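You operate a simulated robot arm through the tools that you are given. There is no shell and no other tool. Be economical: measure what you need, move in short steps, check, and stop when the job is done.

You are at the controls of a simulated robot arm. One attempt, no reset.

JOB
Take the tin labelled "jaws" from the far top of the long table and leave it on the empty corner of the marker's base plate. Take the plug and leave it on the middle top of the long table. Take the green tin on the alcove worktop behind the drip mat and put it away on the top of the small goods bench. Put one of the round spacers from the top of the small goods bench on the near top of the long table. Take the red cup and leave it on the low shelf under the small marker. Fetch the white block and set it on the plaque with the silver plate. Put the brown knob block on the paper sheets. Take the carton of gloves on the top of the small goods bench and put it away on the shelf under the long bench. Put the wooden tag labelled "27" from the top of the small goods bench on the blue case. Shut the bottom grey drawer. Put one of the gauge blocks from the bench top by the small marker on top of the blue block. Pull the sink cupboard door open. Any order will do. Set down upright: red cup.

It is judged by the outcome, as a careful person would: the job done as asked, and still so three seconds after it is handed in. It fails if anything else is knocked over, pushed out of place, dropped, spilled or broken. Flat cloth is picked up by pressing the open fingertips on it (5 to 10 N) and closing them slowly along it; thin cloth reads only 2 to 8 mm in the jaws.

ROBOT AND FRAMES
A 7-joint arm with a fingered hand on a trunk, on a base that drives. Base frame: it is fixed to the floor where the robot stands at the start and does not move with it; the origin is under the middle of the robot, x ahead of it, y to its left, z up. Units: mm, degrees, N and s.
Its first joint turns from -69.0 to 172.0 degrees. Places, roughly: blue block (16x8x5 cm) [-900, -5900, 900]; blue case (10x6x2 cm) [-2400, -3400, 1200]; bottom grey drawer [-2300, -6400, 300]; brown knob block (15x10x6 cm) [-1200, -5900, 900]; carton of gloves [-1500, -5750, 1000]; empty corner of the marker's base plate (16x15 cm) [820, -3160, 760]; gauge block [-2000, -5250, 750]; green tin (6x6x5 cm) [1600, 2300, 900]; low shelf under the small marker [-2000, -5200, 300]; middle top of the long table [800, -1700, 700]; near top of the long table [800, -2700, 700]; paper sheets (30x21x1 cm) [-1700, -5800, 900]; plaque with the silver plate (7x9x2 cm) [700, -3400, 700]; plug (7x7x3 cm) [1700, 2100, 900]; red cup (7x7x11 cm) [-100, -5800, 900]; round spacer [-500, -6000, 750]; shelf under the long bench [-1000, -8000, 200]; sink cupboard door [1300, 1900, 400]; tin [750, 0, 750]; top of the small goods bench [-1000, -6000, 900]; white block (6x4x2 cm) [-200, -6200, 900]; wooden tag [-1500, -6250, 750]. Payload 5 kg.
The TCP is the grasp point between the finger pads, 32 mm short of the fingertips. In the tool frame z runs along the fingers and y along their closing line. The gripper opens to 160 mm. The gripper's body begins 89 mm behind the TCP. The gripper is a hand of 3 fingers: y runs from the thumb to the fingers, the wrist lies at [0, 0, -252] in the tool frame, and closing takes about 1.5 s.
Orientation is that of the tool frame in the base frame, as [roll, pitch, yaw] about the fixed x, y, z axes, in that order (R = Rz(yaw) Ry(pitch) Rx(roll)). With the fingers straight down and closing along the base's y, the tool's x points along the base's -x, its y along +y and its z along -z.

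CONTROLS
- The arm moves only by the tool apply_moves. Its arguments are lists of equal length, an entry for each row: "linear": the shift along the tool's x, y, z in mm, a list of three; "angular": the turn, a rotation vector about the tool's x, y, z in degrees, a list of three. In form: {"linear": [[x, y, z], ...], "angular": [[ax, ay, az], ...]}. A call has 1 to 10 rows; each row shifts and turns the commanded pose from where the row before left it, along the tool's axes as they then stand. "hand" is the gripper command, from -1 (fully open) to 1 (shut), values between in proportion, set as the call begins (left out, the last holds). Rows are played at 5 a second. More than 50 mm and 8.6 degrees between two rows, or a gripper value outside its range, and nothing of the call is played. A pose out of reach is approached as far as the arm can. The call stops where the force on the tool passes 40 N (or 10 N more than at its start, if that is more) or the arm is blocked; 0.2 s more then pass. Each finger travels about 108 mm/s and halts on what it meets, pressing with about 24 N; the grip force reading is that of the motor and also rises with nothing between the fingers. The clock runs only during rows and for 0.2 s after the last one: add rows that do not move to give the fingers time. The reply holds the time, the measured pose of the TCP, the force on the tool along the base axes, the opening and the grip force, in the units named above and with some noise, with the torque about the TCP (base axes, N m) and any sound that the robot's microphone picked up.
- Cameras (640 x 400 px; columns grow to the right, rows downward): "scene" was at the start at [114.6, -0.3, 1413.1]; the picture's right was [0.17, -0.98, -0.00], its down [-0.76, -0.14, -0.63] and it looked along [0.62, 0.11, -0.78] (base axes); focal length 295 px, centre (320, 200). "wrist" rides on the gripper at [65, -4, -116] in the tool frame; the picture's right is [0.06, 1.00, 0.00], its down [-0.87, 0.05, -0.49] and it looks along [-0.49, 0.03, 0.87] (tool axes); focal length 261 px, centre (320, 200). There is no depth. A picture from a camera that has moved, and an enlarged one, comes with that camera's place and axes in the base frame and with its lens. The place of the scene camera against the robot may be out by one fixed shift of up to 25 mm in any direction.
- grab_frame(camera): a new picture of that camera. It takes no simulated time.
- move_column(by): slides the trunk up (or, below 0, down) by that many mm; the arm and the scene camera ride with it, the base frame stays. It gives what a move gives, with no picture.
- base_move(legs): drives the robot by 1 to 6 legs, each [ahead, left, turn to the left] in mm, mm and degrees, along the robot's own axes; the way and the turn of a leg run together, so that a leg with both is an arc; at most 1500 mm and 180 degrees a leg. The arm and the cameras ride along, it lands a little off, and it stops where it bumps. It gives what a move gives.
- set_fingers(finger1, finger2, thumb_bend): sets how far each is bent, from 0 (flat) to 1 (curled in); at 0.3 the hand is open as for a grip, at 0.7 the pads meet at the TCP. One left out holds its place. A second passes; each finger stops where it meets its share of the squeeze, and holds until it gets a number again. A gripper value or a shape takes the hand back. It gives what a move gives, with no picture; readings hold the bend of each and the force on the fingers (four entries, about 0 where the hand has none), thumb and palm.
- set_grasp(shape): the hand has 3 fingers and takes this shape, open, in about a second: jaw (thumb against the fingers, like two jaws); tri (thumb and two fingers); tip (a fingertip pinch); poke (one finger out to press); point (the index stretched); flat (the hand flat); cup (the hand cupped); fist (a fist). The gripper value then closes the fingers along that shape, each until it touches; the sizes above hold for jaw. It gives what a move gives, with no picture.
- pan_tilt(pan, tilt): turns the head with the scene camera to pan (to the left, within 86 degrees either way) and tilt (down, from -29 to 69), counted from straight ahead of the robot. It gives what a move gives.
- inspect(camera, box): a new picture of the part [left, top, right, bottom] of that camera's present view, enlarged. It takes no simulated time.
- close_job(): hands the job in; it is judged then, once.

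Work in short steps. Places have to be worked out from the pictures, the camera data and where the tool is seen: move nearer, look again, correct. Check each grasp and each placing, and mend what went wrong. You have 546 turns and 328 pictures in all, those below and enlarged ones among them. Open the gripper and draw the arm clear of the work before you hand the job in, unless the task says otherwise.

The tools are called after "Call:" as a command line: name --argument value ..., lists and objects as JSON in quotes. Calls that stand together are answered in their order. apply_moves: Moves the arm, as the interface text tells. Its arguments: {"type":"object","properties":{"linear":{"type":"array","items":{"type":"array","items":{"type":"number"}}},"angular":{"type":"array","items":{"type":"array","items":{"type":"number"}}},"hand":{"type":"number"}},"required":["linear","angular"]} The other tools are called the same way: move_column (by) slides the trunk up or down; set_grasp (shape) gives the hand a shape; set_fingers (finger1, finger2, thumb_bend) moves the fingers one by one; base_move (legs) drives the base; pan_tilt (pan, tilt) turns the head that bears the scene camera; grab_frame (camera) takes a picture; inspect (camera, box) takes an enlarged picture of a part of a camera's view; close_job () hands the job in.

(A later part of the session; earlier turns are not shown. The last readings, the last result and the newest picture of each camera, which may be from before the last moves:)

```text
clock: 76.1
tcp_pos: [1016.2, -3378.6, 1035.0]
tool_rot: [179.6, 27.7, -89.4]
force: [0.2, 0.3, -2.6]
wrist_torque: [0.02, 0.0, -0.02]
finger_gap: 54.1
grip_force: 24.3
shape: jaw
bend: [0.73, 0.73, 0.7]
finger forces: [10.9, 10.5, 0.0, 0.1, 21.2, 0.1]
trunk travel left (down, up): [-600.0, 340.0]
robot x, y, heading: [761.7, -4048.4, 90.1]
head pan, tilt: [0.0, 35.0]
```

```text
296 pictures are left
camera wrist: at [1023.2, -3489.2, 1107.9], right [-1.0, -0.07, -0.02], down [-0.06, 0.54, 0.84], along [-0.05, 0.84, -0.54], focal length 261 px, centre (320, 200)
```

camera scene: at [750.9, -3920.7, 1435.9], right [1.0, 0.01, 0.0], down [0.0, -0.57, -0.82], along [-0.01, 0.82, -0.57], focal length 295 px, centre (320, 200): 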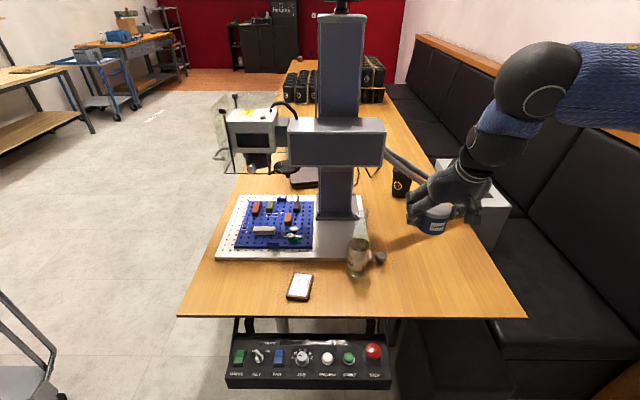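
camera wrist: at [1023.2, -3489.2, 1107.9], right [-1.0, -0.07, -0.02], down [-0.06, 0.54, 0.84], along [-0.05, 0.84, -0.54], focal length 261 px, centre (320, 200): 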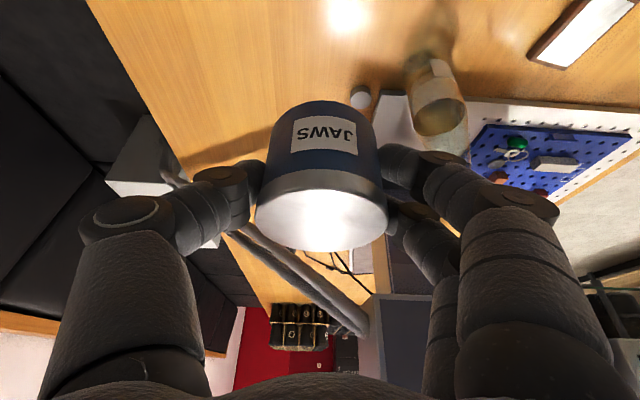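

The tin is held upright with the hand tilted. The cross-arm front is at about (≤931, −3160, ≥1028). I go left to x≈740, then toward y≈−3260, staying above everything, and check.

Call:
apply_moves --linear '[[0, 46, 0], [0, 46, 0], [0, 46, 0], [0, 46, 0], [0, 46, 0], [0, 46, 0], [-35, 0, 18.6], [-35, 0, 18.6], [-35, 0, 18.6], [0, 0, 0]]' --angular '[[0, 0, 0], [0, 0, 0], [0, 0, 0], [0, 0, 0], [0, 0, 0], [0, 0, 0], [0, 0, 0], [0, 0, 0], [0, 0, 0], [0, 0, 0]]'

Call:
grab_frame --camera "scene"

Call:
grab_frame --camera "wrist"

```text
clock: 78.3
tcp_pos: [737.2, -3265.4, 1036.7]
tool_rot: [179.6, 27.9, -89.5]
force: [-0.2, -0.5, -1.4]
wrist_torque: [0.01, -0.01, 0.01]
finger_gap: 53.9
grip_force: 23.9
shape: jaw
bend: [0.73, 0.73, 0.7]
finger forces: [11.2, 10.6, 0.1, 0.0, 21.5, 0.0]
trunk travel left (down, up): [-600.0, 340.0]
robot x, y, heading: [759.0, -4045.8, 90.5]
head pan, tilt: [0.0, 35.0]
```

```text
295 pictures are left
camera scene: at [749.5, -3922.2, 1436.2], right [1.0, 0.01, 0.0], down [0.01, -0.57, -0.82], along [-0.01, 0.82, -0.57], focal length 295 px, centre (320, 200)
```

scene: 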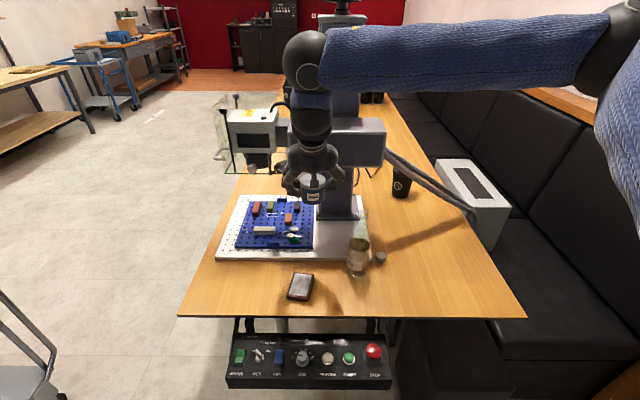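

```text
294 pictures are left
camera wrist: at [744.0, -3376.3, 1108.2], right [-1.0, -0.07, -0.02], down [-0.06, 0.54, 0.84], along [-0.05, 0.84, -0.54], focal length 261 px, centre (320, 200)
```

wrist: 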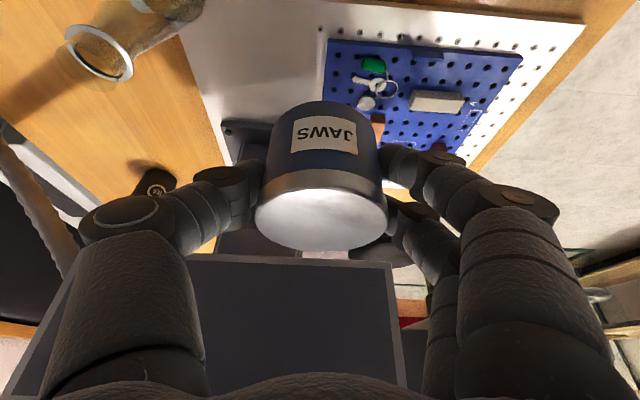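

Positions agree. I descend to z≈870 in front of the cross arm, then slide in to y≈−3160 and right to x≈785.

Call:
apply_moves --linear '[[19.7, 0, 37], [19.7, 0, 37], [19.7, 0, 37], [19.7, 0, 37], [-31, 0, 16.4], [-31, 0, 16.4], [-31, 0, 16.4], [0, -24, 0], [0, -24, 0], [0, 0, 0]]' --angular '[[0, 0, 0], [0, 0, 0], [0, 0, 0], [0, 0, 0], [0, 0, 0], [0, 0, 0], [0, 0, 0], [0, 0, 0], [0, 0, 0], [0, 0, 0]]'

Call:
grab_frame --camera "scene"

Call:
grab_frame --camera "wrist"

```text
clock: 80.5
tcp_pos: [782.5, -3160.1, 867.1]
tool_rot: [179.5, 27.7, -89.4]
force: [0.5, -1.0, -1.5]
wrist_torque: [0.01, 0.01, 0.02]
finger_gap: 54.1
grip_force: 24.4
shape: jaw
bend: [0.73, 0.73, 0.7]
finger forces: [11.1, 10.6, 0.1, 0.1, 21.5, 0.0]
trunk travel left (down, up): [-600.0, 340.0]
robot x, y, heading: [760.2, -4045.3, 90.6]
head pan, tilt: [0.0, 35.0]
```

```text
293 pictures are left
camera scene: at [749.9, -3921.3, 1436.0], right [1.0, 0.01, 0.0], down [0.01, -0.57, -0.82], along [-0.01, 0.82, -0.57], focal length 295 px, centre (320, 200)
```

scene: 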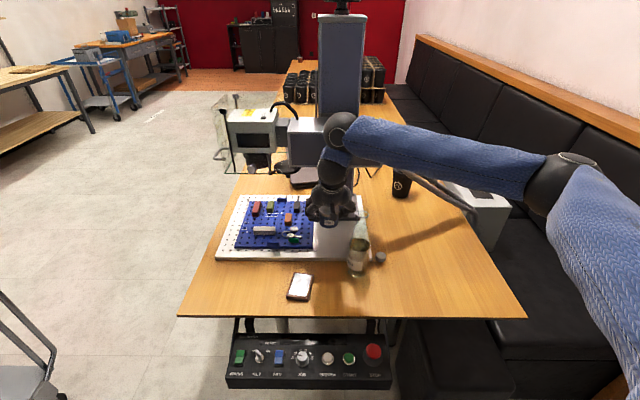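

```text
292 pictures are left
camera wrist: at [790.3, -3270.3, 938.5], right [-1.0, -0.07, -0.02], down [-0.06, 0.54, 0.84], along [-0.05, 0.84, -0.54], focal length 261 px, centre (320, 200)
```

wrist: 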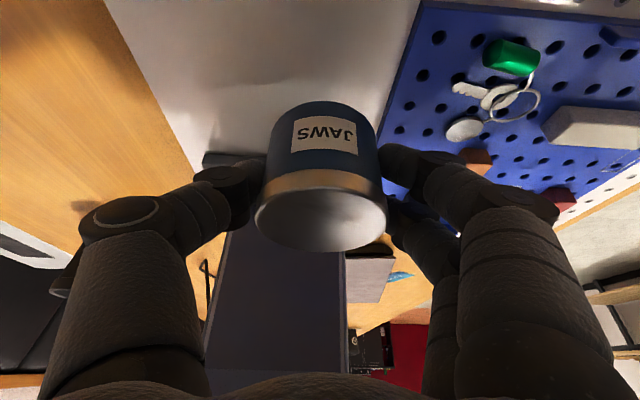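

The tin hovers over the clear corner; board edge at x≈729, plate edge ≈917. I shift 15 mm right and lower to just above the plate, then in small steps to contact.

Call:
apply_moves --linear '[[0, -15, 0], [11.7, 0, 22], [9.4, 0, 17.7], [2.35, 0, 4.4], [2.35, 0, 4.4], [0, 0, 0]]' --angular '[[0, 0, 0], [0, 0, 0], [0, 0, 0], [0, 0, 0], [0, 0, 0], [0, 0, 0]]'

Call:
apply_moves --linear '[[1.9, 0, 3.5], [1.9, 0, 3.5], [0, 0, 0]]' --angular '[[0, 0, 0], [0, 0, 0], [0, 0, 0]]'

Call:
apply_moves --linear '[[1.4, 0, 2.6], [1.4, 0, 2.6], [0, 0, 0]]' --angular '[[0, 0, 0], [0, 0, 0], [0, 0, 0]]'

```text
clock: 81.9
tcp_pos: [798.0, -3159.2, 812.6]
tool_rot: [179.6, 27.7, -89.3]
force: [0.3, 0.8, -1.8]
wrist_torque: [-0.02, 0.04, -0.01]
finger_gap: 53.5
grip_force: 24.3
shape: jaw
bend: [0.73, 0.73, 0.7]
finger forces: [11.2, 10.6, 0.0, 0.1, 21.4, 0.0]
trunk travel left (down, up): [-600.0, 340.0]
robot x, y, heading: [760.0, -4046.6, 90.6]
head pan, tilt: [0.0, 35.0]
```

```text
clock: 82.7
tcp_pos: [797.9, -3160.1, 804.3]
tool_rot: [179.6, 27.7, -89.4]
force: [-0.6, -0.6, -1.1]
wrist_torque: [-0.02, 0.0, -0.01]
finger_gap: 54.0
grip_force: 24.2
shape: jaw
bend: [0.73, 0.73, 0.7]
finger forces: [11.0, 10.4, 0.1, 0.0, 21.4, 0.0]
trunk travel left (down, up): [-600.0, 340.0]
robot x, y, heading: [761.6, -4044.1, 90.6]
head pan, tilt: [0.0, 35.0]
```

```text
clock: 83.5
tcp_pos: [798.9, -3160.1, 798.7]
tool_rot: [179.6, 27.8, -89.4]
force: [0.3, 1.4, 4.3]
wrist_torque: [-0.01, -0.03, -0.01]
finger_gap: 54.2
grip_force: 23.8
shape: jaw
bend: [0.73, 0.73, 0.7]
finger forces: [11.7, 11.2, 0.0, 0.0, 22.6, 0.0]
trunk travel left (down, up): [-600.0, 340.0]
robot x, y, heading: [762.0, -4047.8, 90.5]
head pan, tilt: [0.0, 35.0]
```

Contact with the plate (TCP z≈799). I open moderately and withdraw backwards along the tool, with pictures in between.

Call:
apply_moves --linear '[[0, 0, 0], [0, 0, 0], [0, 0, 0], [0, 0, 0], [0, 0, 0]]' --angular '[[0, 0, 0], [0, 0, 0], [0, 0, 0], [0, 0, 0], [0, 0, 0]]' --hand -0.2

Call:
apply_moves --linear '[[0, 0, -20], [0, 0, -30], [0, 0, -30], [0, 0, 0]]' --angular '[[0, 0, 0], [0, 0, 0], [0, 0, 0], [0, 0, 0]]'

Call:
grab_frame --camera "scene"

Call:
grab_frame --camera "wrist"

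```text
clock: 84.7
tcp_pos: [797.8, -3159.0, 798.4]
tool_rot: [179.6, 27.7, -89.4]
force: [0.3, 0.0, -0.3]
wrist_torque: [0.01, 0.02, -0.01]
finger_gap: 95.8
grip_force: 0.0
shape: jaw
bend: [0.71, 0.71, 0.7]
finger forces: [0.0, 0.1, 0.0, 0.1, 0.1, 0.1]
trunk travel left (down, up): [-600.0, 340.0]
robot x, y, heading: [763.8, -4045.5, 90.4]
head pan, tilt: [0.0, 35.0]
```

```text
clock: 85.7
tcp_pos: [798.3, -3196.5, 868.6]
tool_rot: [179.6, 27.7, -89.4]
force: [-0.7, -0.3, -0.3]
wrist_torque: [0.01, -0.02, 0.01]
finger_gap: 95.7
grip_force: 0.0
shape: jaw
bend: [0.71, 0.71, 0.7]
finger forces: [0.1, 0.0, 0.0, 0.0, 0.0, 0.1]
trunk travel left (down, up): [-600.0, 340.0]
robot x, y, heading: [760.2, -4045.1, 90.4]
head pan, tilt: [0.0, 35.0]
```

```text
291 pictures are left
camera scene: at [750.4, -3920.7, 1435.9], right [1.0, 0.01, 0.0], down [0.0, -0.57, -0.82], along [-0.01, 0.82, -0.57], focal length 295 px, centre (320, 200)
```

scene: 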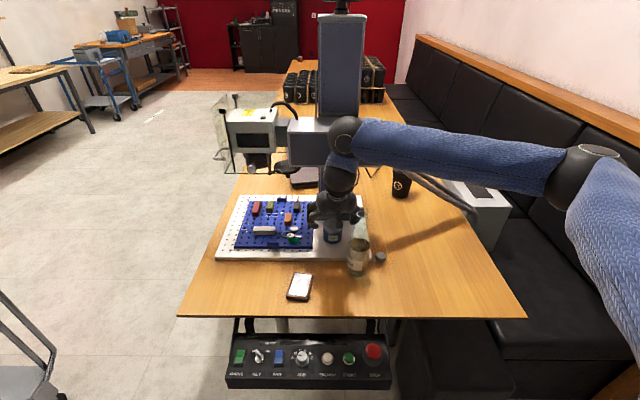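

```text
290 pictures are left
camera wrist: at [805.0, -3307.3, 941.4], right [-1.0, -0.07, -0.02], down [-0.06, 0.54, 0.84], along [-0.05, 0.84, -0.54], focal length 261 px, centre (320, 200)
```

wrist: 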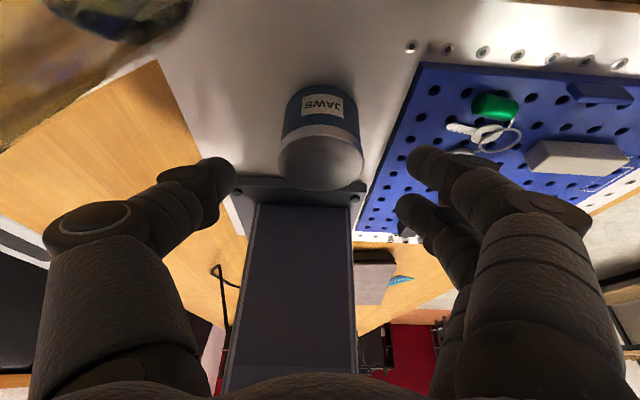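

Jaws tin stands on the empty corner. I move left away from the bottle and withdraw back along the tool, then raise.

Call:
apply_moves --linear '[[0, 30, -10], [0, 30, -10], [0, 0, -45], [0, 0, -45], [0, 0, -45], [15, 0, -45], [15, 0, -45], [15, 0, -45], [0, 0, 0]]' --angular '[[0, 0, 0], [0, 0, 0], [0, 0, 0], [0, 0, 0], [0, 0, 0], [0, 0, 0], [0, 0, 0], [0, 0, 0], [0, 0, 0]]'

Call:
grab_frame --camera "scene"

```text
clock: 87.7
tcp_pos: [744.9, -3370.6, 1103.6]
tool_rot: [179.6, 27.6, -89.4]
force: [-0.4, 0.2, -0.2]
wrist_torque: [-0.02, 0.05, 0.03]
finger_gap: 95.7
grip_force: 0.1
shape: jaw
bend: [0.71, 0.71, 0.7]
finger forces: [0.1, 0.0, 0.0, 0.0, 0.0, 0.1]
trunk travel left (down, up): [-600.0, 340.0]
robot x, y, heading: [764.2, -4044.1, 90.5]
head pan, tilt: [0.0, 35.0]
```

```text
289 pictures are left
camera scene: at [750.6, -3919.9, 1435.8], right [1.0, 0.01, 0.0], down [0.0, -0.57, -0.82], along [-0.01, 0.82, -0.57], focal length 295 px, centre (320, 200)
```

scene: 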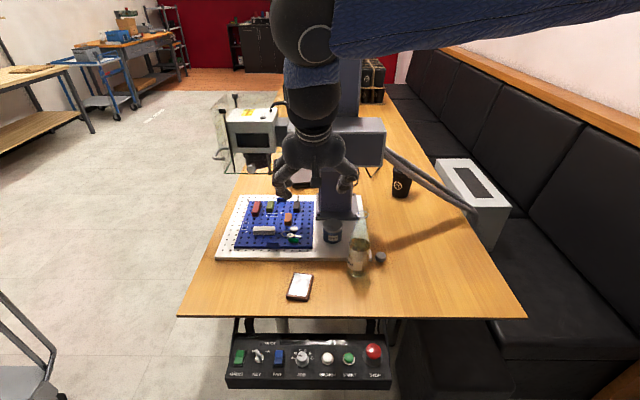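

Tin task done. I straighten the hand, draw the arm in, and then turn round toward the small goods bench.

Call:
apply_moves --linear '[[0, 0, 0], [0, 0, 0], [0, 0, 0], [0, 0, 0], [45, 0, 0], [45, 0, 0], [45, 0, 0], [30, 0, 0], [0, 0, 0]]' --angular '[[0, 7, 0], [0, 7, 0], [0, 7, 0], [0, 6.6, 0], [0, 0, 0], [0, 0, 0], [0, 0, 0], [0, 0, 0], [0, 0, 0]]' --hand -1

Call:
base_move --legs '[[0, 0, 90], [0, 0, 89.5], [600, 0, 0]]'

Call:
pan_tilt --pan -35 --tilt 25

Call:
grab_frame --camera "scene"

```text
clock: 89.7
tcp_pos: [745.0, -3537.7, 1103.2]
tool_rot: [179.6, 0.1, -89.1]
force: [-0.2, -0.1, -0.1]
wrist_torque: [0.02, 0.0, -0.05]
finger_gap: 159.9
grip_force: 0.0
shape: jaw
bend: [0.3, 0.3, 0.3]
finger forces: [0.1, 0.0, 0.1, 0.0, 0.1, 0.1]
trunk travel left (down, up): [-600.0, 340.0]
robot x, y, heading: [762.5, -4044.0, 90.3]
head pan, tilt: [0.0, 35.0]
```

```text
clock: 100.9
tcp_pos: [795.1, -5171.6, 1103.7]
tool_rot: [179.6, 0.1, 91.4]
force: [0.1, -0.1, 0.2]
wrist_torque: [0.02, 0.04, -0.02]
finger_gap: 160.1
grip_force: 0.1
shape: jaw
bend: [0.3, 0.3, 0.3]
finger forces: [0.0, 0.0, 0.0, 0.0, 0.0, 0.1]
trunk travel left (down, up): [-600.0, 340.0]
robot x, y, heading: [774.4, -4662.8, -88.9]
head pan, tilt: [0.0, 35.0]
```

```text
clock: 101.9
tcp_pos: [794.3, -5170.4, 1103.8]
tool_rot: [179.6, 0.3, 91.4]
force: [-0.4, -0.9, -0.4]
wrist_torque: [-0.01, 0.0, 0.0]
finger_gap: 159.9
grip_force: 0.0
shape: jaw
bend: [0.3, 0.3, 0.3]
finger forces: [0.0, 0.1, 0.0, 0.0, 0.1, 0.1]
trunk travel left (down, up): [-600.0, 340.0]
robot x, y, heading: [777.2, -4662.3, -88.9]
head pan, tilt: [-35.0, 25.0]
```

```text
288 pictures are left
camera scene: at [712.1, -4802.1, 1451.8], right [-0.83, 0.56, 0.0], down [0.24, 0.35, -0.91], along [-0.5, -0.75, -0.42], focal length 295 px, centre (320, 200)
```

scene: 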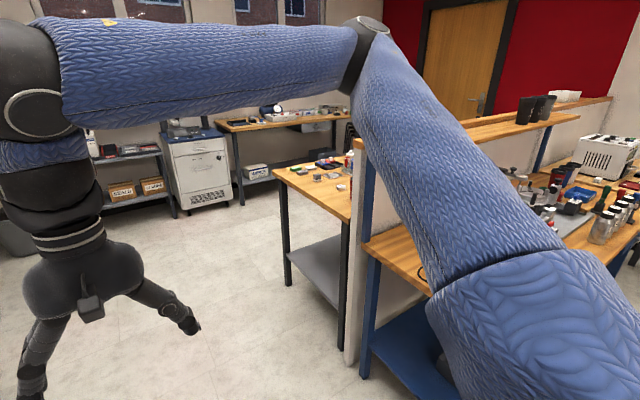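

The blue bench with a partition is ahead right. I strafe to stand in front of it and look.

Call:
base_move --legs '[[0, -1050, -1]]'

Call:
pan_tilt --pan 10 --tilt 30

Call:
grab_frame --camera "scene"

Call:
pan_tilt --pan -55 --tilt 25

Call:
grab_frame --camera "scene"

```text
clock: 107.2
tcp_pos: [-243.0, -5187.5, 1103.5]
tool_rot: [179.6, 0.2, 91.1]
force: [0.0, -0.2, -0.3]
wrist_torque: [-0.03, -0.01, -0.01]
finger_gap: 159.8
grip_force: 0.1
shape: jaw
bend: [0.3, 0.3, 0.3]
finger forces: [0.0, 0.0, 0.1, 0.0, 0.0, 0.0]
trunk travel left (down, up): [-600.0, 340.0]
robot x, y, heading: [-261.9, -4680.4, -89.1]
head pan, tilt: [-35.0, 25.0]
```

```text
clock: 108.3
tcp_pos: [-243.4, -5188.2, 1103.3]
tool_rot: [179.6, 0.1, 91.1]
force: [0.5, 0.1, 0.3]
wrist_torque: [0.0, 0.0, 0.02]
finger_gap: 160.1
grip_force: 0.1
shape: jaw
bend: [0.3, 0.3, 0.3]
finger forces: [0.0, 0.0, 0.0, 0.0, 0.0, 0.0]
trunk travel left (down, up): [-600.0, 340.0]
robot x, y, heading: [-262.4, -4683.6, -89.2]
head pan, tilt: [10.0, 30.0]
```

```text
287 pictures are left
camera scene: at [-256.2, -4832.0, 1443.8], right [-0.98, -0.19, 0.0], down [-0.09, 0.49, -0.87], along [0.16, -0.85, -0.5], focal length 295 px, centre (320, 200)
```

scene: 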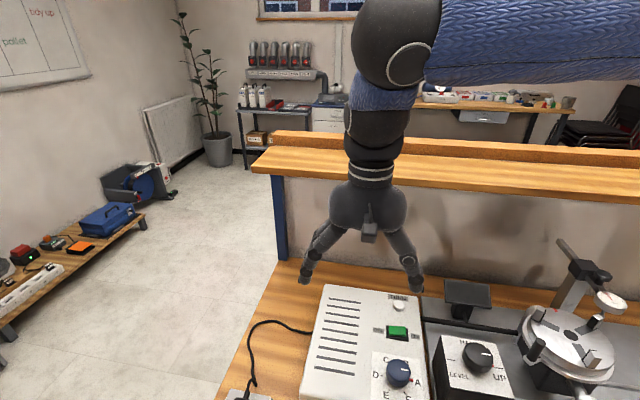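

```text
clock: 109.7
tcp_pos: [-242.4, -5187.9, 1103.1]
tool_rot: [179.5, 0.1, 91.1]
force: [-0.2, 0.1, 0.2]
wrist_torque: [-0.03, 0.0, 0.0]
finger_gap: 160.0
grip_force: 0.0
shape: jaw
bend: [0.3, 0.3, 0.3]
finger forces: [0.0, 0.0, 0.0, 0.0, 0.0, 0.0]
trunk travel left (down, up): [-600.0, 340.0]
robot x, y, heading: [-259.4, -4680.2, -89.3]
head pan, tilt: [-55.0, 25.0]
```

```text
286 pictures are left
camera scene: at [-347.8, -4797.1, 1451.8], right [-0.59, 0.81, 0.0], down [0.34, 0.25, -0.91], along [-0.73, -0.53, -0.42], focal length 295 px, centre (320, 200)
```

scene: 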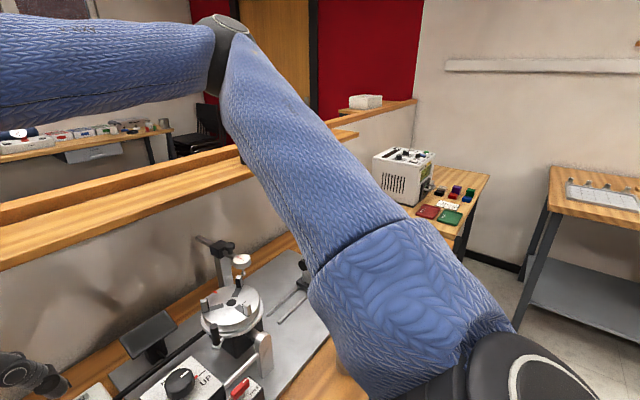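

The small goods bench lies behind this partition, seen beyond it. I go round the partition's left end to its far side.

Call:
base_move --legs '[[0, 900, 0], [1300, 0, 0]]'

Call:
pan_tilt --pan -50 --tilt 25

Call:
grab_frame --camera "scene"

```text
clock: 120.6
tcp_pos: [731.2, -6459.9, 1103.0]
tool_rot: [179.6, 0.0, 93.0]
force: [0.3, -0.2, 0.2]
wrist_torque: [0.02, -0.03, -0.03]
finger_gap: 160.1
grip_force: 0.0
shape: jaw
bend: [0.3, 0.3, 0.3]
finger forces: [0.1, 0.0, 0.1, 0.0, 0.0, 0.1]
trunk travel left (down, up): [-600.0, 340.0]
robot x, y, heading: [693.4, -5952.4, -87.4]
head pan, tilt: [-55.0, 25.0]
```

```text
clock: 121.2
tcp_pos: [731.2, -6459.8, 1103.8]
tool_rot: [179.6, 0.1, 92.9]
force: [0.3, 0.1, 0.2]
wrist_torque: [-0.01, 0.02, 0.02]
finger_gap: 159.8
grip_force: 0.0
shape: jaw
bend: [0.3, 0.3, 0.3]
finger forces: [0.0, 0.0, 0.1, 0.0, 0.0, 0.0]
trunk travel left (down, up): [-600.0, 340.0]
robot x, y, heading: [694.6, -5953.0, -87.1]
head pan, tilt: [-50.0, 25.0]
```

```text
285 pictures are left
camera scene: at [617.1, -6078.3, 1451.8], right [-0.68, 0.74, 0.0], down [0.31, 0.29, -0.91], along [-0.67, -0.61, -0.42], focal length 295 px, centre (320, 200)
```

scene: 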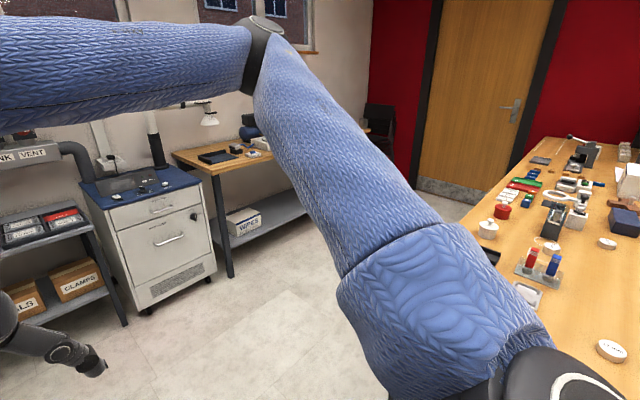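

The bench front edge is about y −6450, the long bench about −7700. I drive to y≈−7030, turn to face the bench (+y) and shift left along it.

Call:
base_move --legs '[[1050, 0, 0], [0, 0, 90], [0, 0, 87.1], [0, 500, 0]]'

Call:
pan_tilt --pan 15 --tilt 35

Call:
grab_frame --camera "scene"

```text
clock: 136.8
tcp_pos: [242.6, -6502.7, 1104.3]
tool_rot: [179.6, 0.1, -91.0]
force: [-0.1, -0.5, -0.4]
wrist_torque: [0.04, -0.05, -0.01]
finger_gap: 160.0
grip_force: 0.1
shape: jaw
bend: [0.3, 0.3, 0.3]
finger forces: [0.0, 0.0, 0.1, 0.1, 0.1, 0.1]
trunk travel left (down, up): [-600.0, 340.0]
robot x, y, heading: [240.5, -7016.8, 88.9]
head pan, tilt: [-50.0, 25.0]
```

```text
clock: 138.2
tcp_pos: [242.1, -6503.5, 1103.7]
tool_rot: [179.6, 0.1, -91.0]
force: [0.2, 0.4, -1.0]
wrist_torque: [0.0, -0.02, -0.02]
finger_gap: 159.7
grip_force: 0.1
shape: jaw
bend: [0.3, 0.3, 0.3]
finger forces: [0.1, 0.0, 0.1, 0.0, 0.1, 0.1]
trunk travel left (down, up): [-600.0, 340.0]
robot x, y, heading: [246.0, -7012.3, 89.1]
head pan, tilt: [15.0, 35.0]
```

```text
284 pictures are left
camera scene: at [213.3, -6890.1, 1436.1], right [0.97, 0.24, 0.0], down [0.14, -0.56, -0.82], along [-0.19, 0.8, -0.57], focal length 295 px, centre (320, 200)
```

scene: 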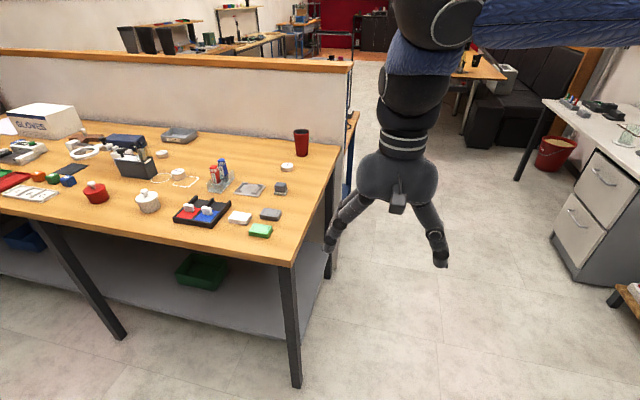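

The bench is in view: red cup at its right end. I shift 450 mm left to stand before the right half and look closely.

Call:
base_move --legs '[[0, 450, 1]]'

Call:
pan_tilt --pan 8 --tilt 42

Call:
grab_frame --camera "scene"

Call:
pan_tilt --pan 50 --tilt 35

Call:
grab_frame --camera "scene"

```text
clock: 140.9
tcp_pos: [-218.3, -6497.3, 1102.6]
tool_rot: [179.7, 0.0, -90.2]
force: [0.0, -0.4, 0.9]
wrist_torque: [0.02, -0.04, 0.01]
finger_gap: 159.8
grip_force: 0.0
shape: jaw
bend: [0.3, 0.3, 0.3]
finger forces: [0.0, 0.0, 0.0, 0.1, 0.0, 0.0]
trunk travel left (down, up): [-600.0, 340.0]
robot x, y, heading: [-206.3, -7005.6, 89.8]
head pan, tilt: [15.0, 35.0]
```

```text
clock: 141.6
tcp_pos: [-218.0, -6496.5, 1103.1]
tool_rot: [179.6, 0.1, -90.1]
force: [-0.1, -0.3, -0.3]
wrist_torque: [-0.03, 0.01, 0.01]
finger_gap: 159.8
grip_force: 0.1
shape: jaw
bend: [0.3, 0.3, 0.3]
finger forces: [0.0, 0.1, 0.1, 0.0, 0.0, 0.0]
trunk travel left (down, up): [-600.0, 340.0]
robot x, y, heading: [-207.8, -7004.8, 89.5]
head pan, tilt: [8.0, 42.0]
```

```text
283 pictures are left
camera scene: at [-230.1, -6885.9, 1425.6], right [0.99, 0.13, 0.0], down [0.09, -0.66, -0.74], along [-0.1, 0.74, -0.67], focal length 295 px, centre (320, 200)
```

scene: 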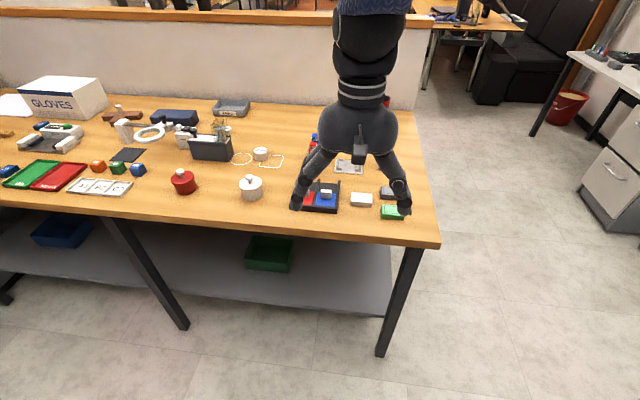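

```text
clock: 142.7
tcp_pos: [-217.1, -6496.3, 1103.4]
tool_rot: [179.6, 0.1, -90.3]
force: [-0.2, -0.3, 0.0]
wrist_torque: [-0.01, 0.02, -0.02]
finger_gap: 159.8
grip_force: 0.1
shape: jaw
bend: [0.3, 0.3, 0.3]
finger forces: [0.0, 0.0, 0.0, 0.0, 0.1, 0.0]
trunk travel left (down, up): [-600.0, 340.0]
robot x, y, heading: [-209.6, -7007.0, 89.5]
head pan, tilt: [50.0, 35.0]
```

```text
282 pictures are left
camera scene: at [-286.3, -6911.6, 1436.0], right [0.65, 0.76, 0.0], down [0.44, -0.37, -0.82], along [-0.62, 0.53, -0.57], focal length 295 px, centre (320, 200)
```

scene: 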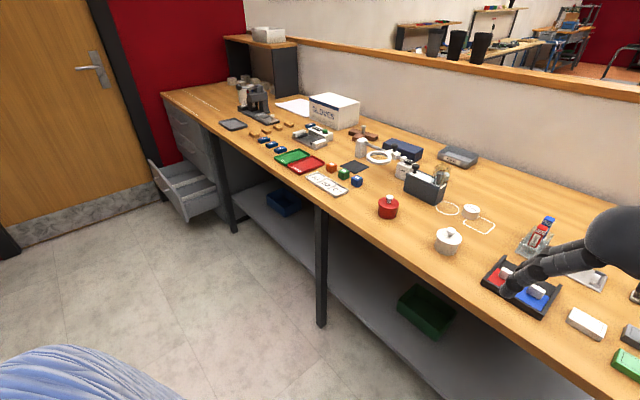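

Everything is visible now. I start with the brown knob block and paper sheets: shift left to x≈−1350.

Call:
base_move --legs '[[0, 1150, 0.5]]'

Call:
pan_tilt --pan 15 --tilt 42

Call:
grab_frame --camera "scene"

Call:
grab_frame --camera "wrist"

```text
clock: 148.5
tcp_pos: [-1371.7, -6488.4, 1102.9]
tool_rot: [179.6, 0.1, -90.0]
force: [-0.4, 0.6, 0.2]
wrist_torque: [0.02, -0.01, 0.0]
finger_gap: 159.7
grip_force: 0.1
shape: jaw
bend: [0.3, 0.3, 0.3]
finger forces: [0.0, 0.0, 0.0, 0.0, 0.0, 0.1]
trunk travel left (down, up): [-600.0, 340.0]
robot x, y, heading: [-1359.2, -6996.7, 89.9]
head pan, tilt: [50.0, 35.0]
```

```text
clock: 149.5
tcp_pos: [-1371.1, -6488.0, 1104.8]
tool_rot: [179.7, 0.1, -90.0]
force: [0.1, 0.5, 0.1]
wrist_torque: [-0.01, 0.01, 0.01]
finger_gap: 159.9
grip_force: 0.0
shape: jaw
bend: [0.3, 0.3, 0.3]
finger forces: [0.1, 0.1, 0.1, 0.1, 0.1, 0.0]
trunk travel left (down, up): [-600.0, 340.0]
robot x, y, heading: [-1358.5, -6996.5, 89.8]
head pan, tilt: [15.0, 42.0]
```

```text
281 pictures are left
camera scene: at [-1393.5, -6879.8, 1425.6], right [0.97, 0.25, 0.0], down [0.17, -0.65, -0.74], along [-0.19, 0.72, -0.67], focal length 295 px, centre (320, 200)
```

scene: 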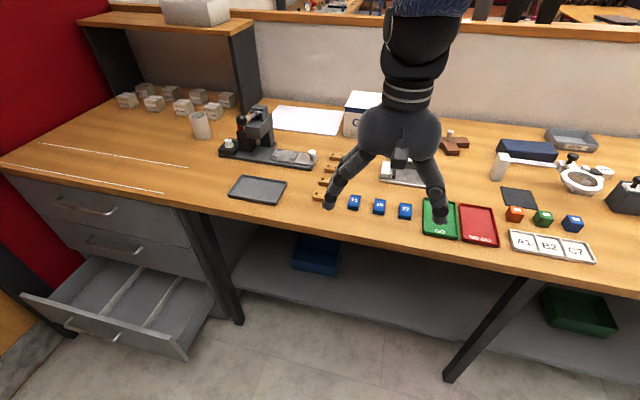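

```text
280 pictures are left
camera wrist: at [-1366.3, -6553.4, 1219.4], right [-1.0, -0.06, 0.01], down [-0.05, 0.87, 0.49], along [-0.04, 0.49, -0.87], focal length 261 px, centre (320, 200)
```

wrist: 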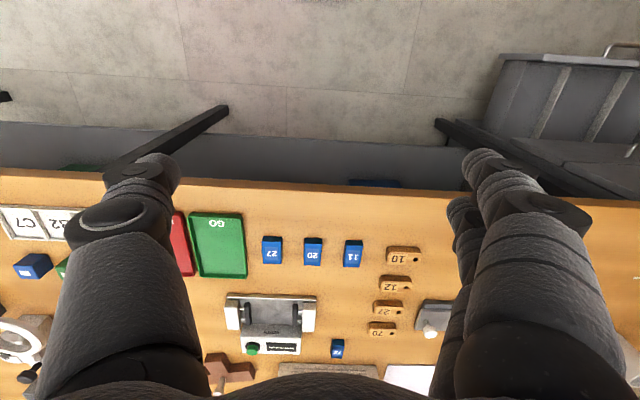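

Wooden tags 10/12/27/70 are visible. For the brown block I need to stand closer: move right 220 and ahead 250.

Call:
base_move --legs '[[0, -220, 0], [250, 0, 0]]'

Call:
grab_frame --camera "wrist"

Call:
grab_frame --camera "scene"

```text
clock: 152.6
tcp_pos: [-1152.9, -6243.3, 1103.7]
tool_rot: [179.6, 0.0, -90.1]
force: [-0.3, 0.5, -0.5]
wrist_torque: [-0.06, -0.04, 0.01]
finger_gap: 159.9
grip_force: 0.1
shape: jaw
bend: [0.3, 0.3, 0.3]
finger forces: [0.1, 0.0, 0.1, 0.0, 0.0, 0.0]
trunk travel left (down, up): [-600.0, 340.0]
robot x, y, heading: [-1143.0, -6756.2, 89.4]
head pan, tilt: [15.0, 42.0]
```

```text
279 pictures are left
camera wrist: at [-1147.2, -6307.2, 1218.8], right [-1.0, -0.06, 0.01], down [-0.05, 0.87, 0.49], along [-0.04, 0.49, -0.87], focal length 261 px, centre (320, 200)
```

wrist: 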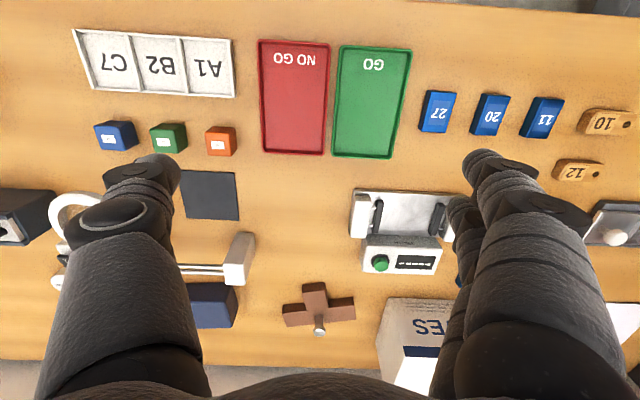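

```text
278 pictures are left
camera scene: at [-1174.6, -6633.4, 1425.4], right [0.97, 0.25, 0.0], down [0.17, -0.65, -0.74], along [-0.19, 0.72, -0.67], focal length 295 px, centre (320, 200)
```

scene: 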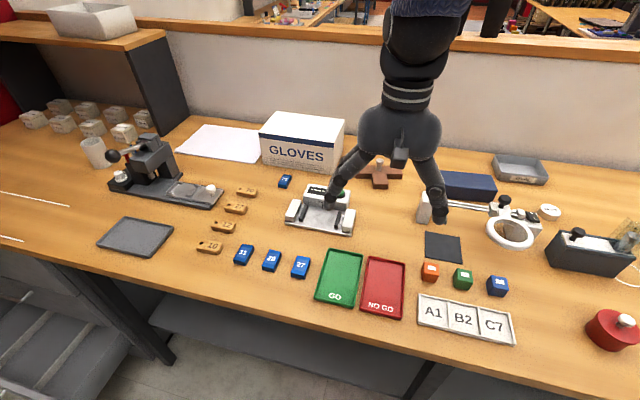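

Brown T-shaped block with the knob is at about (−1185, −5760). I reach out over it to refine with the wrist camera.

Call:
apply_moves --linear '[[-48, 0, 0], [-48, 0, 0], [-48, 4, 0], [-48, 4, 0], [-48, 4, 0], [-48, 4, 0], [-48, 4, 0], [0, 0, 0]]' --angular '[[0, 0, 0], [0, 0, 0], [0, 0, 0], [0, 0, 0], [0, 0, 0], [0, 0, 0], [0, 0, 0], [0, 0, 0]]'

Call:
grab_frame --camera "wrist"

Call:
grab_frame --camera "scene"

```text
clock: 154.4
tcp_pos: [-1170.6, -5904.8, 1103.5]
tool_rot: [179.6, 0.3, -90.1]
force: [-0.4, 0.0, -0.2]
wrist_torque: [0.02, 0.01, 0.01]
finger_gap: 159.9
grip_force: 0.0
shape: jaw
bend: [0.3, 0.3, 0.3]
finger forces: [0.1, 0.0, 0.0, 0.1, 0.1, 0.1]
trunk travel left (down, up): [-600.0, 340.0]
robot x, y, heading: [-1143.5, -6752.6, 89.8]
head pan, tilt: [15.0, 42.0]
```

```text
277 pictures are left
camera wrist: at [-1165.6, -5969.8, 1220.1], right [-1.0, -0.06, 0.01], down [-0.05, 0.87, 0.49], along [-0.04, 0.49, -0.87], focal length 261 px, centre (320, 200)
```

wrist: 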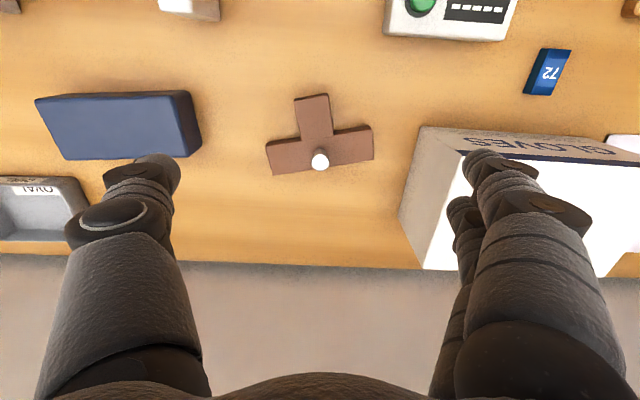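

```text
276 pictures are left
camera scene: at [-1173.8, -6635.8, 1425.7], right [0.97, 0.25, 0.0], down [0.17, -0.65, -0.74], along [-0.19, 0.72, -0.67], focal length 295 px, centre (320, 200)
```

scene: 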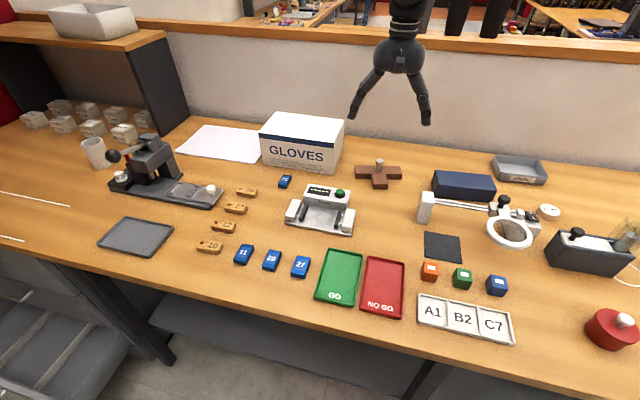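

Knob at ≈(−1176, −5853), top z≈915. I move over it, partly close and come down to z≈985, then look again.

Call:
apply_moves --linear '[[-26, 3, 0], [-26, 3, 20], [0, 0, 40], [0, 0, 40], [0, 0, 15], [0, 0, 0]]' --angular '[[0, 0, 0], [0, 0, 0], [0, 0, 0], [0, 0, 0], [0, 0, 0], [0, 0, 0]]' --hand 0.2

Call:
grab_frame --camera "wrist"

Call:
inspect --camera "scene" --box '[330, 120, 430, 200]'

```text
clock: 155.8
tcp_pos: [-1179.2, -5854.6, 988.5]
tool_rot: [179.6, 0.2, -90.1]
force: [-0.1, -0.9, 0.0]
wrist_torque: [-0.01, -0.02, -0.02]
finger_gap: 64.7
grip_force: 0.1
shape: jaw
bend: [0.73, 0.73, 0.7]
finger forces: [0.1, 0.0, 0.0, 0.0, 0.1, 0.0]
trunk travel left (down, up): [-600.0, 340.0]
robot x, y, heading: [-1145.1, -6752.7, 89.6]
head pan, tilt: [15.0, 42.0]
```

```text
275 pictures are left
camera wrist: at [-1173.5, -5919.6, 1105.4], right [-1.0, -0.06, 0.01], down [-0.05, 0.87, 0.49], along [-0.04, 0.49, -0.87], focal length 261 px, centre (320, 200)
```

wrist: 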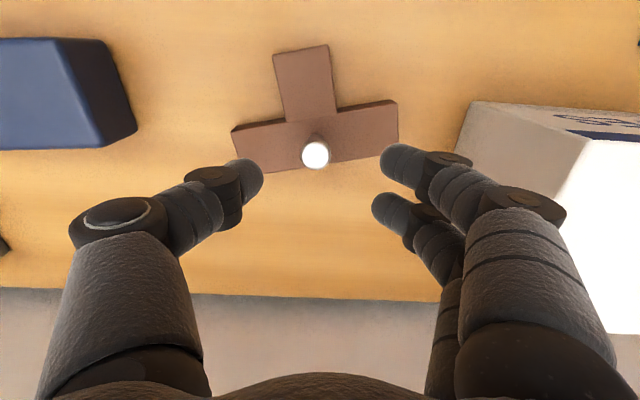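

```text
5.00 times, centred on (380, 160) of scene
camera zoom: at [-1174.9, -6634.8, 1425.5], right [0.97, 0.25, 0.0], down [0.17, -0.65, -0.74], along [-0.19, 0.72, -0.67], focal length 1476 px, centre (20, 400)
```

zoom: 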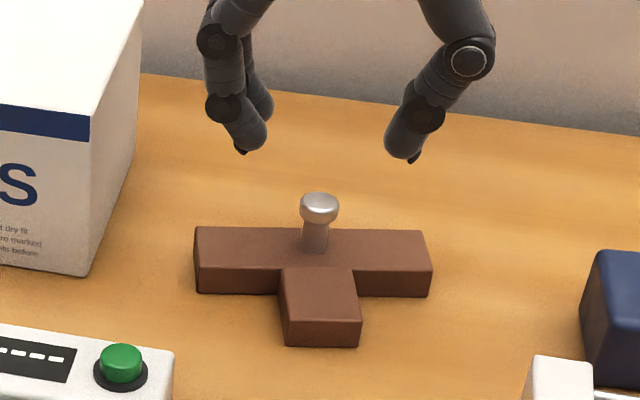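

The knob is a mushroom shape with a waist—good to grip. I align and lower in small steps to feel the bar top.

Call:
apply_moves --linear '[[-6, 0, 25], [0, 0, 25], [0, 0, 8], [0, 0, 4], [0, 0, 0]]' --angular '[[0, 0, 0], [0, 0, 0], [0, 0, 0], [0, 0, 0], [0, 0, 0]]'

Call:
grab_frame --camera "wrist"

Call:
inspect --camera "scene" --box '[330, 120, 430, 200]'

```text
clock: 157.0
tcp_pos: [-1177.3, -5848.0, 927.7]
tool_rot: [179.6, 0.0, -90.1]
force: [-0.5, 0.2, 0.4]
wrist_torque: [0.0, -0.03, 0.01]
finger_gap: 64.7
grip_force: 0.1
shape: jaw
bend: [0.73, 0.73, 0.7]
finger forces: [0.1, 0.0, 0.1, 0.0, 0.1, 0.0]
trunk travel left (down, up): [-600.0, 340.0]
robot x, y, heading: [-1146.7, -6754.4, 89.4]
head pan, tilt: [15.0, 42.0]
```

```text
273 pictures are left
camera wrist: at [-1173.5, -5913.6, 1043.4], right [-1.0, -0.06, 0.01], down [-0.05, 0.87, 0.49], along [-0.04, 0.49, -0.87], focal length 261 px, centre (320, 200)
```

wrist: 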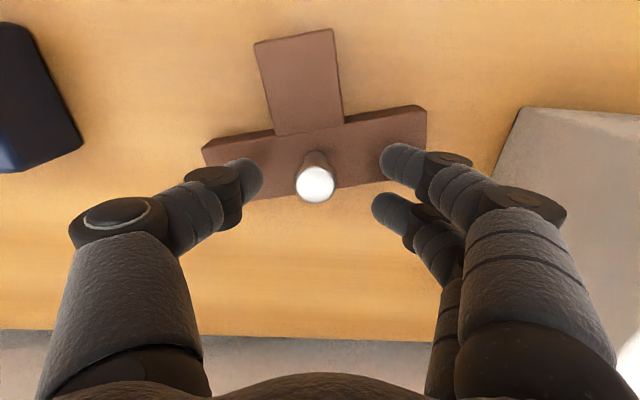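

```text
5.00 times, centred on (380, 160) of scene
camera zoom: at [-1174.8, -6635.0, 1425.5], right [0.97, 0.25, 0.0], down [0.17, -0.65, -0.74], along [-0.19, 0.72, -0.67], focal length 1476 px, centre (20, 400)
```

zoom: 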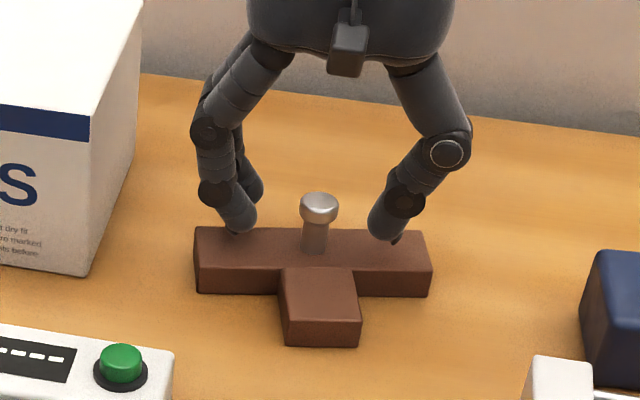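

Aligned. I continue down in 4 mm steps feeling for the bar.

Call:
apply_moves --linear '[[0, 0, 4], [0, 0, 4], [0, 0, 0]]' --angular '[[0, 0, 0], [0, 0, 0], [0, 0, 0]]'

Call:
apply_moves --linear '[[0, 0, 4], [0, 0, 0]]' --angular '[[0, 0, 0], [0, 0, 0]]'

Call:
inspect --camera "scene" --box '[330, 120, 430, 200]'

```text
clock: 157.8
tcp_pos: [-1178.7, -5849.2, 920.0]
tool_rot: [179.7, 0.1, -90.1]
force: [0.1, 0.5, -1.3]
wrist_torque: [-0.01, -0.04, 0.0]
finger_gap: 64.9
grip_force: 0.0
shape: jaw
bend: [0.73, 0.73, 0.7]
finger forces: [0.1, 0.0, 0.0, 0.0, 0.0, 0.0]
trunk travel left (down, up): [-600.0, 340.0]
robot x, y, heading: [-1143.0, -6753.3, 89.6]
head pan, tilt: [15.0, 42.0]
```

```text
clock: 158.4
tcp_pos: [-1179.3, -5848.6, 915.3]
tool_rot: [179.7, 0.0, -90.1]
force: [-0.2, 0.0, -0.2]
wrist_torque: [0.01, 0.02, 0.0]
finger_gap: 64.2
grip_force: 0.1
shape: jaw
bend: [0.73, 0.73, 0.7]
finger forces: [0.0, 0.0, 0.1, 0.1, 0.0, 0.1]
trunk travel left (down, up): [-600.0, 340.0]
robot x, y, heading: [-1143.4, -6754.2, 89.5]
head pan, tilt: [15.0, 42.0]
```

```text
5.00 times, centred on (380, 160) of scene
camera zoom: at [-1174.7, -6635.0, 1425.6], right [0.97, 0.25, 0.0], down [0.17, -0.65, -0.74], along [-0.19, 0.72, -0.67], focal length 1476 px, centre (20, 400)
```

zoom: 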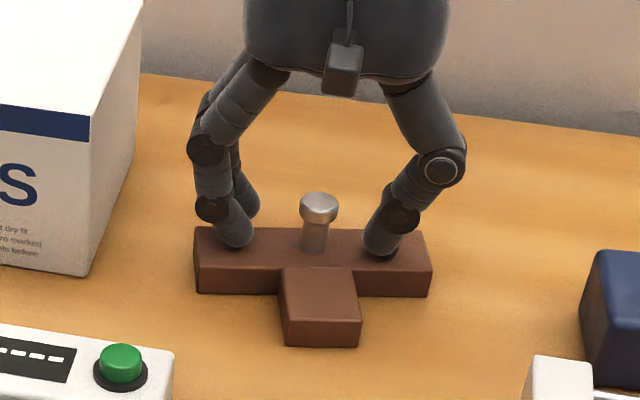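

No contact yet; tips look just above the bar. Down 3 mm more at a time.

Call:
apply_moves --linear '[[0, 0, 3], [0, 0, 0]]' --angular '[[0, 0, 0], [0, 0, 0]]'

Call:
apply_moves --linear '[[0, 0, 3], [0, 0, 0]]' --angular '[[0, 0, 0], [0, 0, 0]]'

Call:
apply_moves --linear '[[0, 0, 3], [0, 0, 0]]' --angular '[[0, 0, 0], [0, 0, 0]]'

```text
clock: 159.0
tcp_pos: [-1180.5, -5848.9, 914.3]
tool_rot: [179.7, 0.2, -90.1]
force: [-0.3, 2.7, 16.8]
wrist_torque: [0.02, -0.01, 0.0]
finger_gap: 65.1
grip_force: 0.0
shape: jaw
bend: [0.74, 0.73, 0.7]
finger forces: [5.2, 3.5, 0.1, 0.0, 8.2, 0.0]
trunk travel left (down, up): [-600.0, 340.0]
robot x, y, heading: [-1147.9, -6752.1, 89.6]
head pan, tilt: [15.0, 42.0]
```

```text
clock: 159.6
tcp_pos: [-1179.2, -5846.1, 912.4]
tool_rot: [179.4, 0.4, -90.2]
force: [4.1, -3.0, 11.6]
wrist_torque: [-0.36, 0.03, -0.06]
finger_gap: 15.7
grip_force: 22.4
shape: jaw
bend: [0.74, 0.74, 0.73]
finger forces: [17.8, 0.0, 0.0, 0.0, 17.7, 0.0]
trunk travel left (down, up): [-600.0, 340.0]
robot x, y, heading: [-1141.1, -6749.2, 89.6]
head pan, tilt: [15.0, 42.0]
stopped in row 2: the force on the tool passed its limit at 41 N (the readings are from after the stop); the commanded pose is now the measured one
```

```text
clock: 160.2
tcp_pos: [-1179.0, -5848.1, 912.5]
tool_rot: [179.4, 0.5, -90.2]
force: [5.1, 11.0, 36.2]
wrist_torque: [-0.19, 0.05, -0.14]
finger_gap: 10.6
grip_force: 24.3
shape: jaw
bend: [0.73, 0.74, 0.72]
finger forces: [30.8, 0.0, 0.0, 0.1, 37.2, 0.0]
trunk travel left (down, up): [-600.0, 340.0]
robot x, y, heading: [-1144.6, -6752.5, 89.3]
head pan, tilt: [15.0, 42.0]
```

Contact made and the fingers appear to have closed onto the knob. I ease up 3 mm and look.

Call:
apply_moves --linear '[[0, 0, -2], [0, 0, -2], [0, 0, 0]]' --angular '[[0, 0, 0], [0, 0, 0], [0, 0, 0]]'

Call:
inspect --camera "scene" --box '[330, 120, 430, 200]'

```text
clock: 161.0
tcp_pos: [-1180.0, -5848.0, 911.7]
tool_rot: [179.5, 0.4, -90.1]
force: [3.2, 5.7, 20.3]
wrist_torque: [-0.14, 0.11, -0.04]
finger_gap: 10.6
grip_force: 24.6
shape: jaw
bend: [0.73, 0.74, 0.72]
finger forces: [26.3, 0.0, 0.1, 0.1, 28.4, 0.0]
trunk travel left (down, up): [-600.0, 340.0]
robot x, y, heading: [-1145.2, -6752.8, 89.5]
head pan, tilt: [15.0, 42.0]
```

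```text
5.00 times, centred on (380, 160) of scene
camera zoom: at [-1174.4, -6636.3, 1425.6], right [0.97, 0.25, 0.0], down [0.17, -0.65, -0.74], along [-0.19, 0.72, -0.67], focal length 1476 px, centre (20, 400)
```

zoom: 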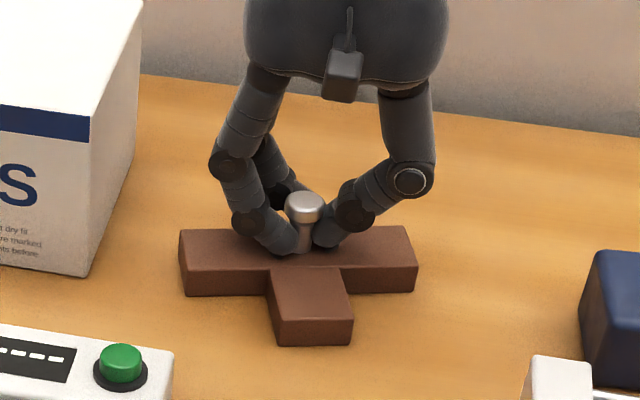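

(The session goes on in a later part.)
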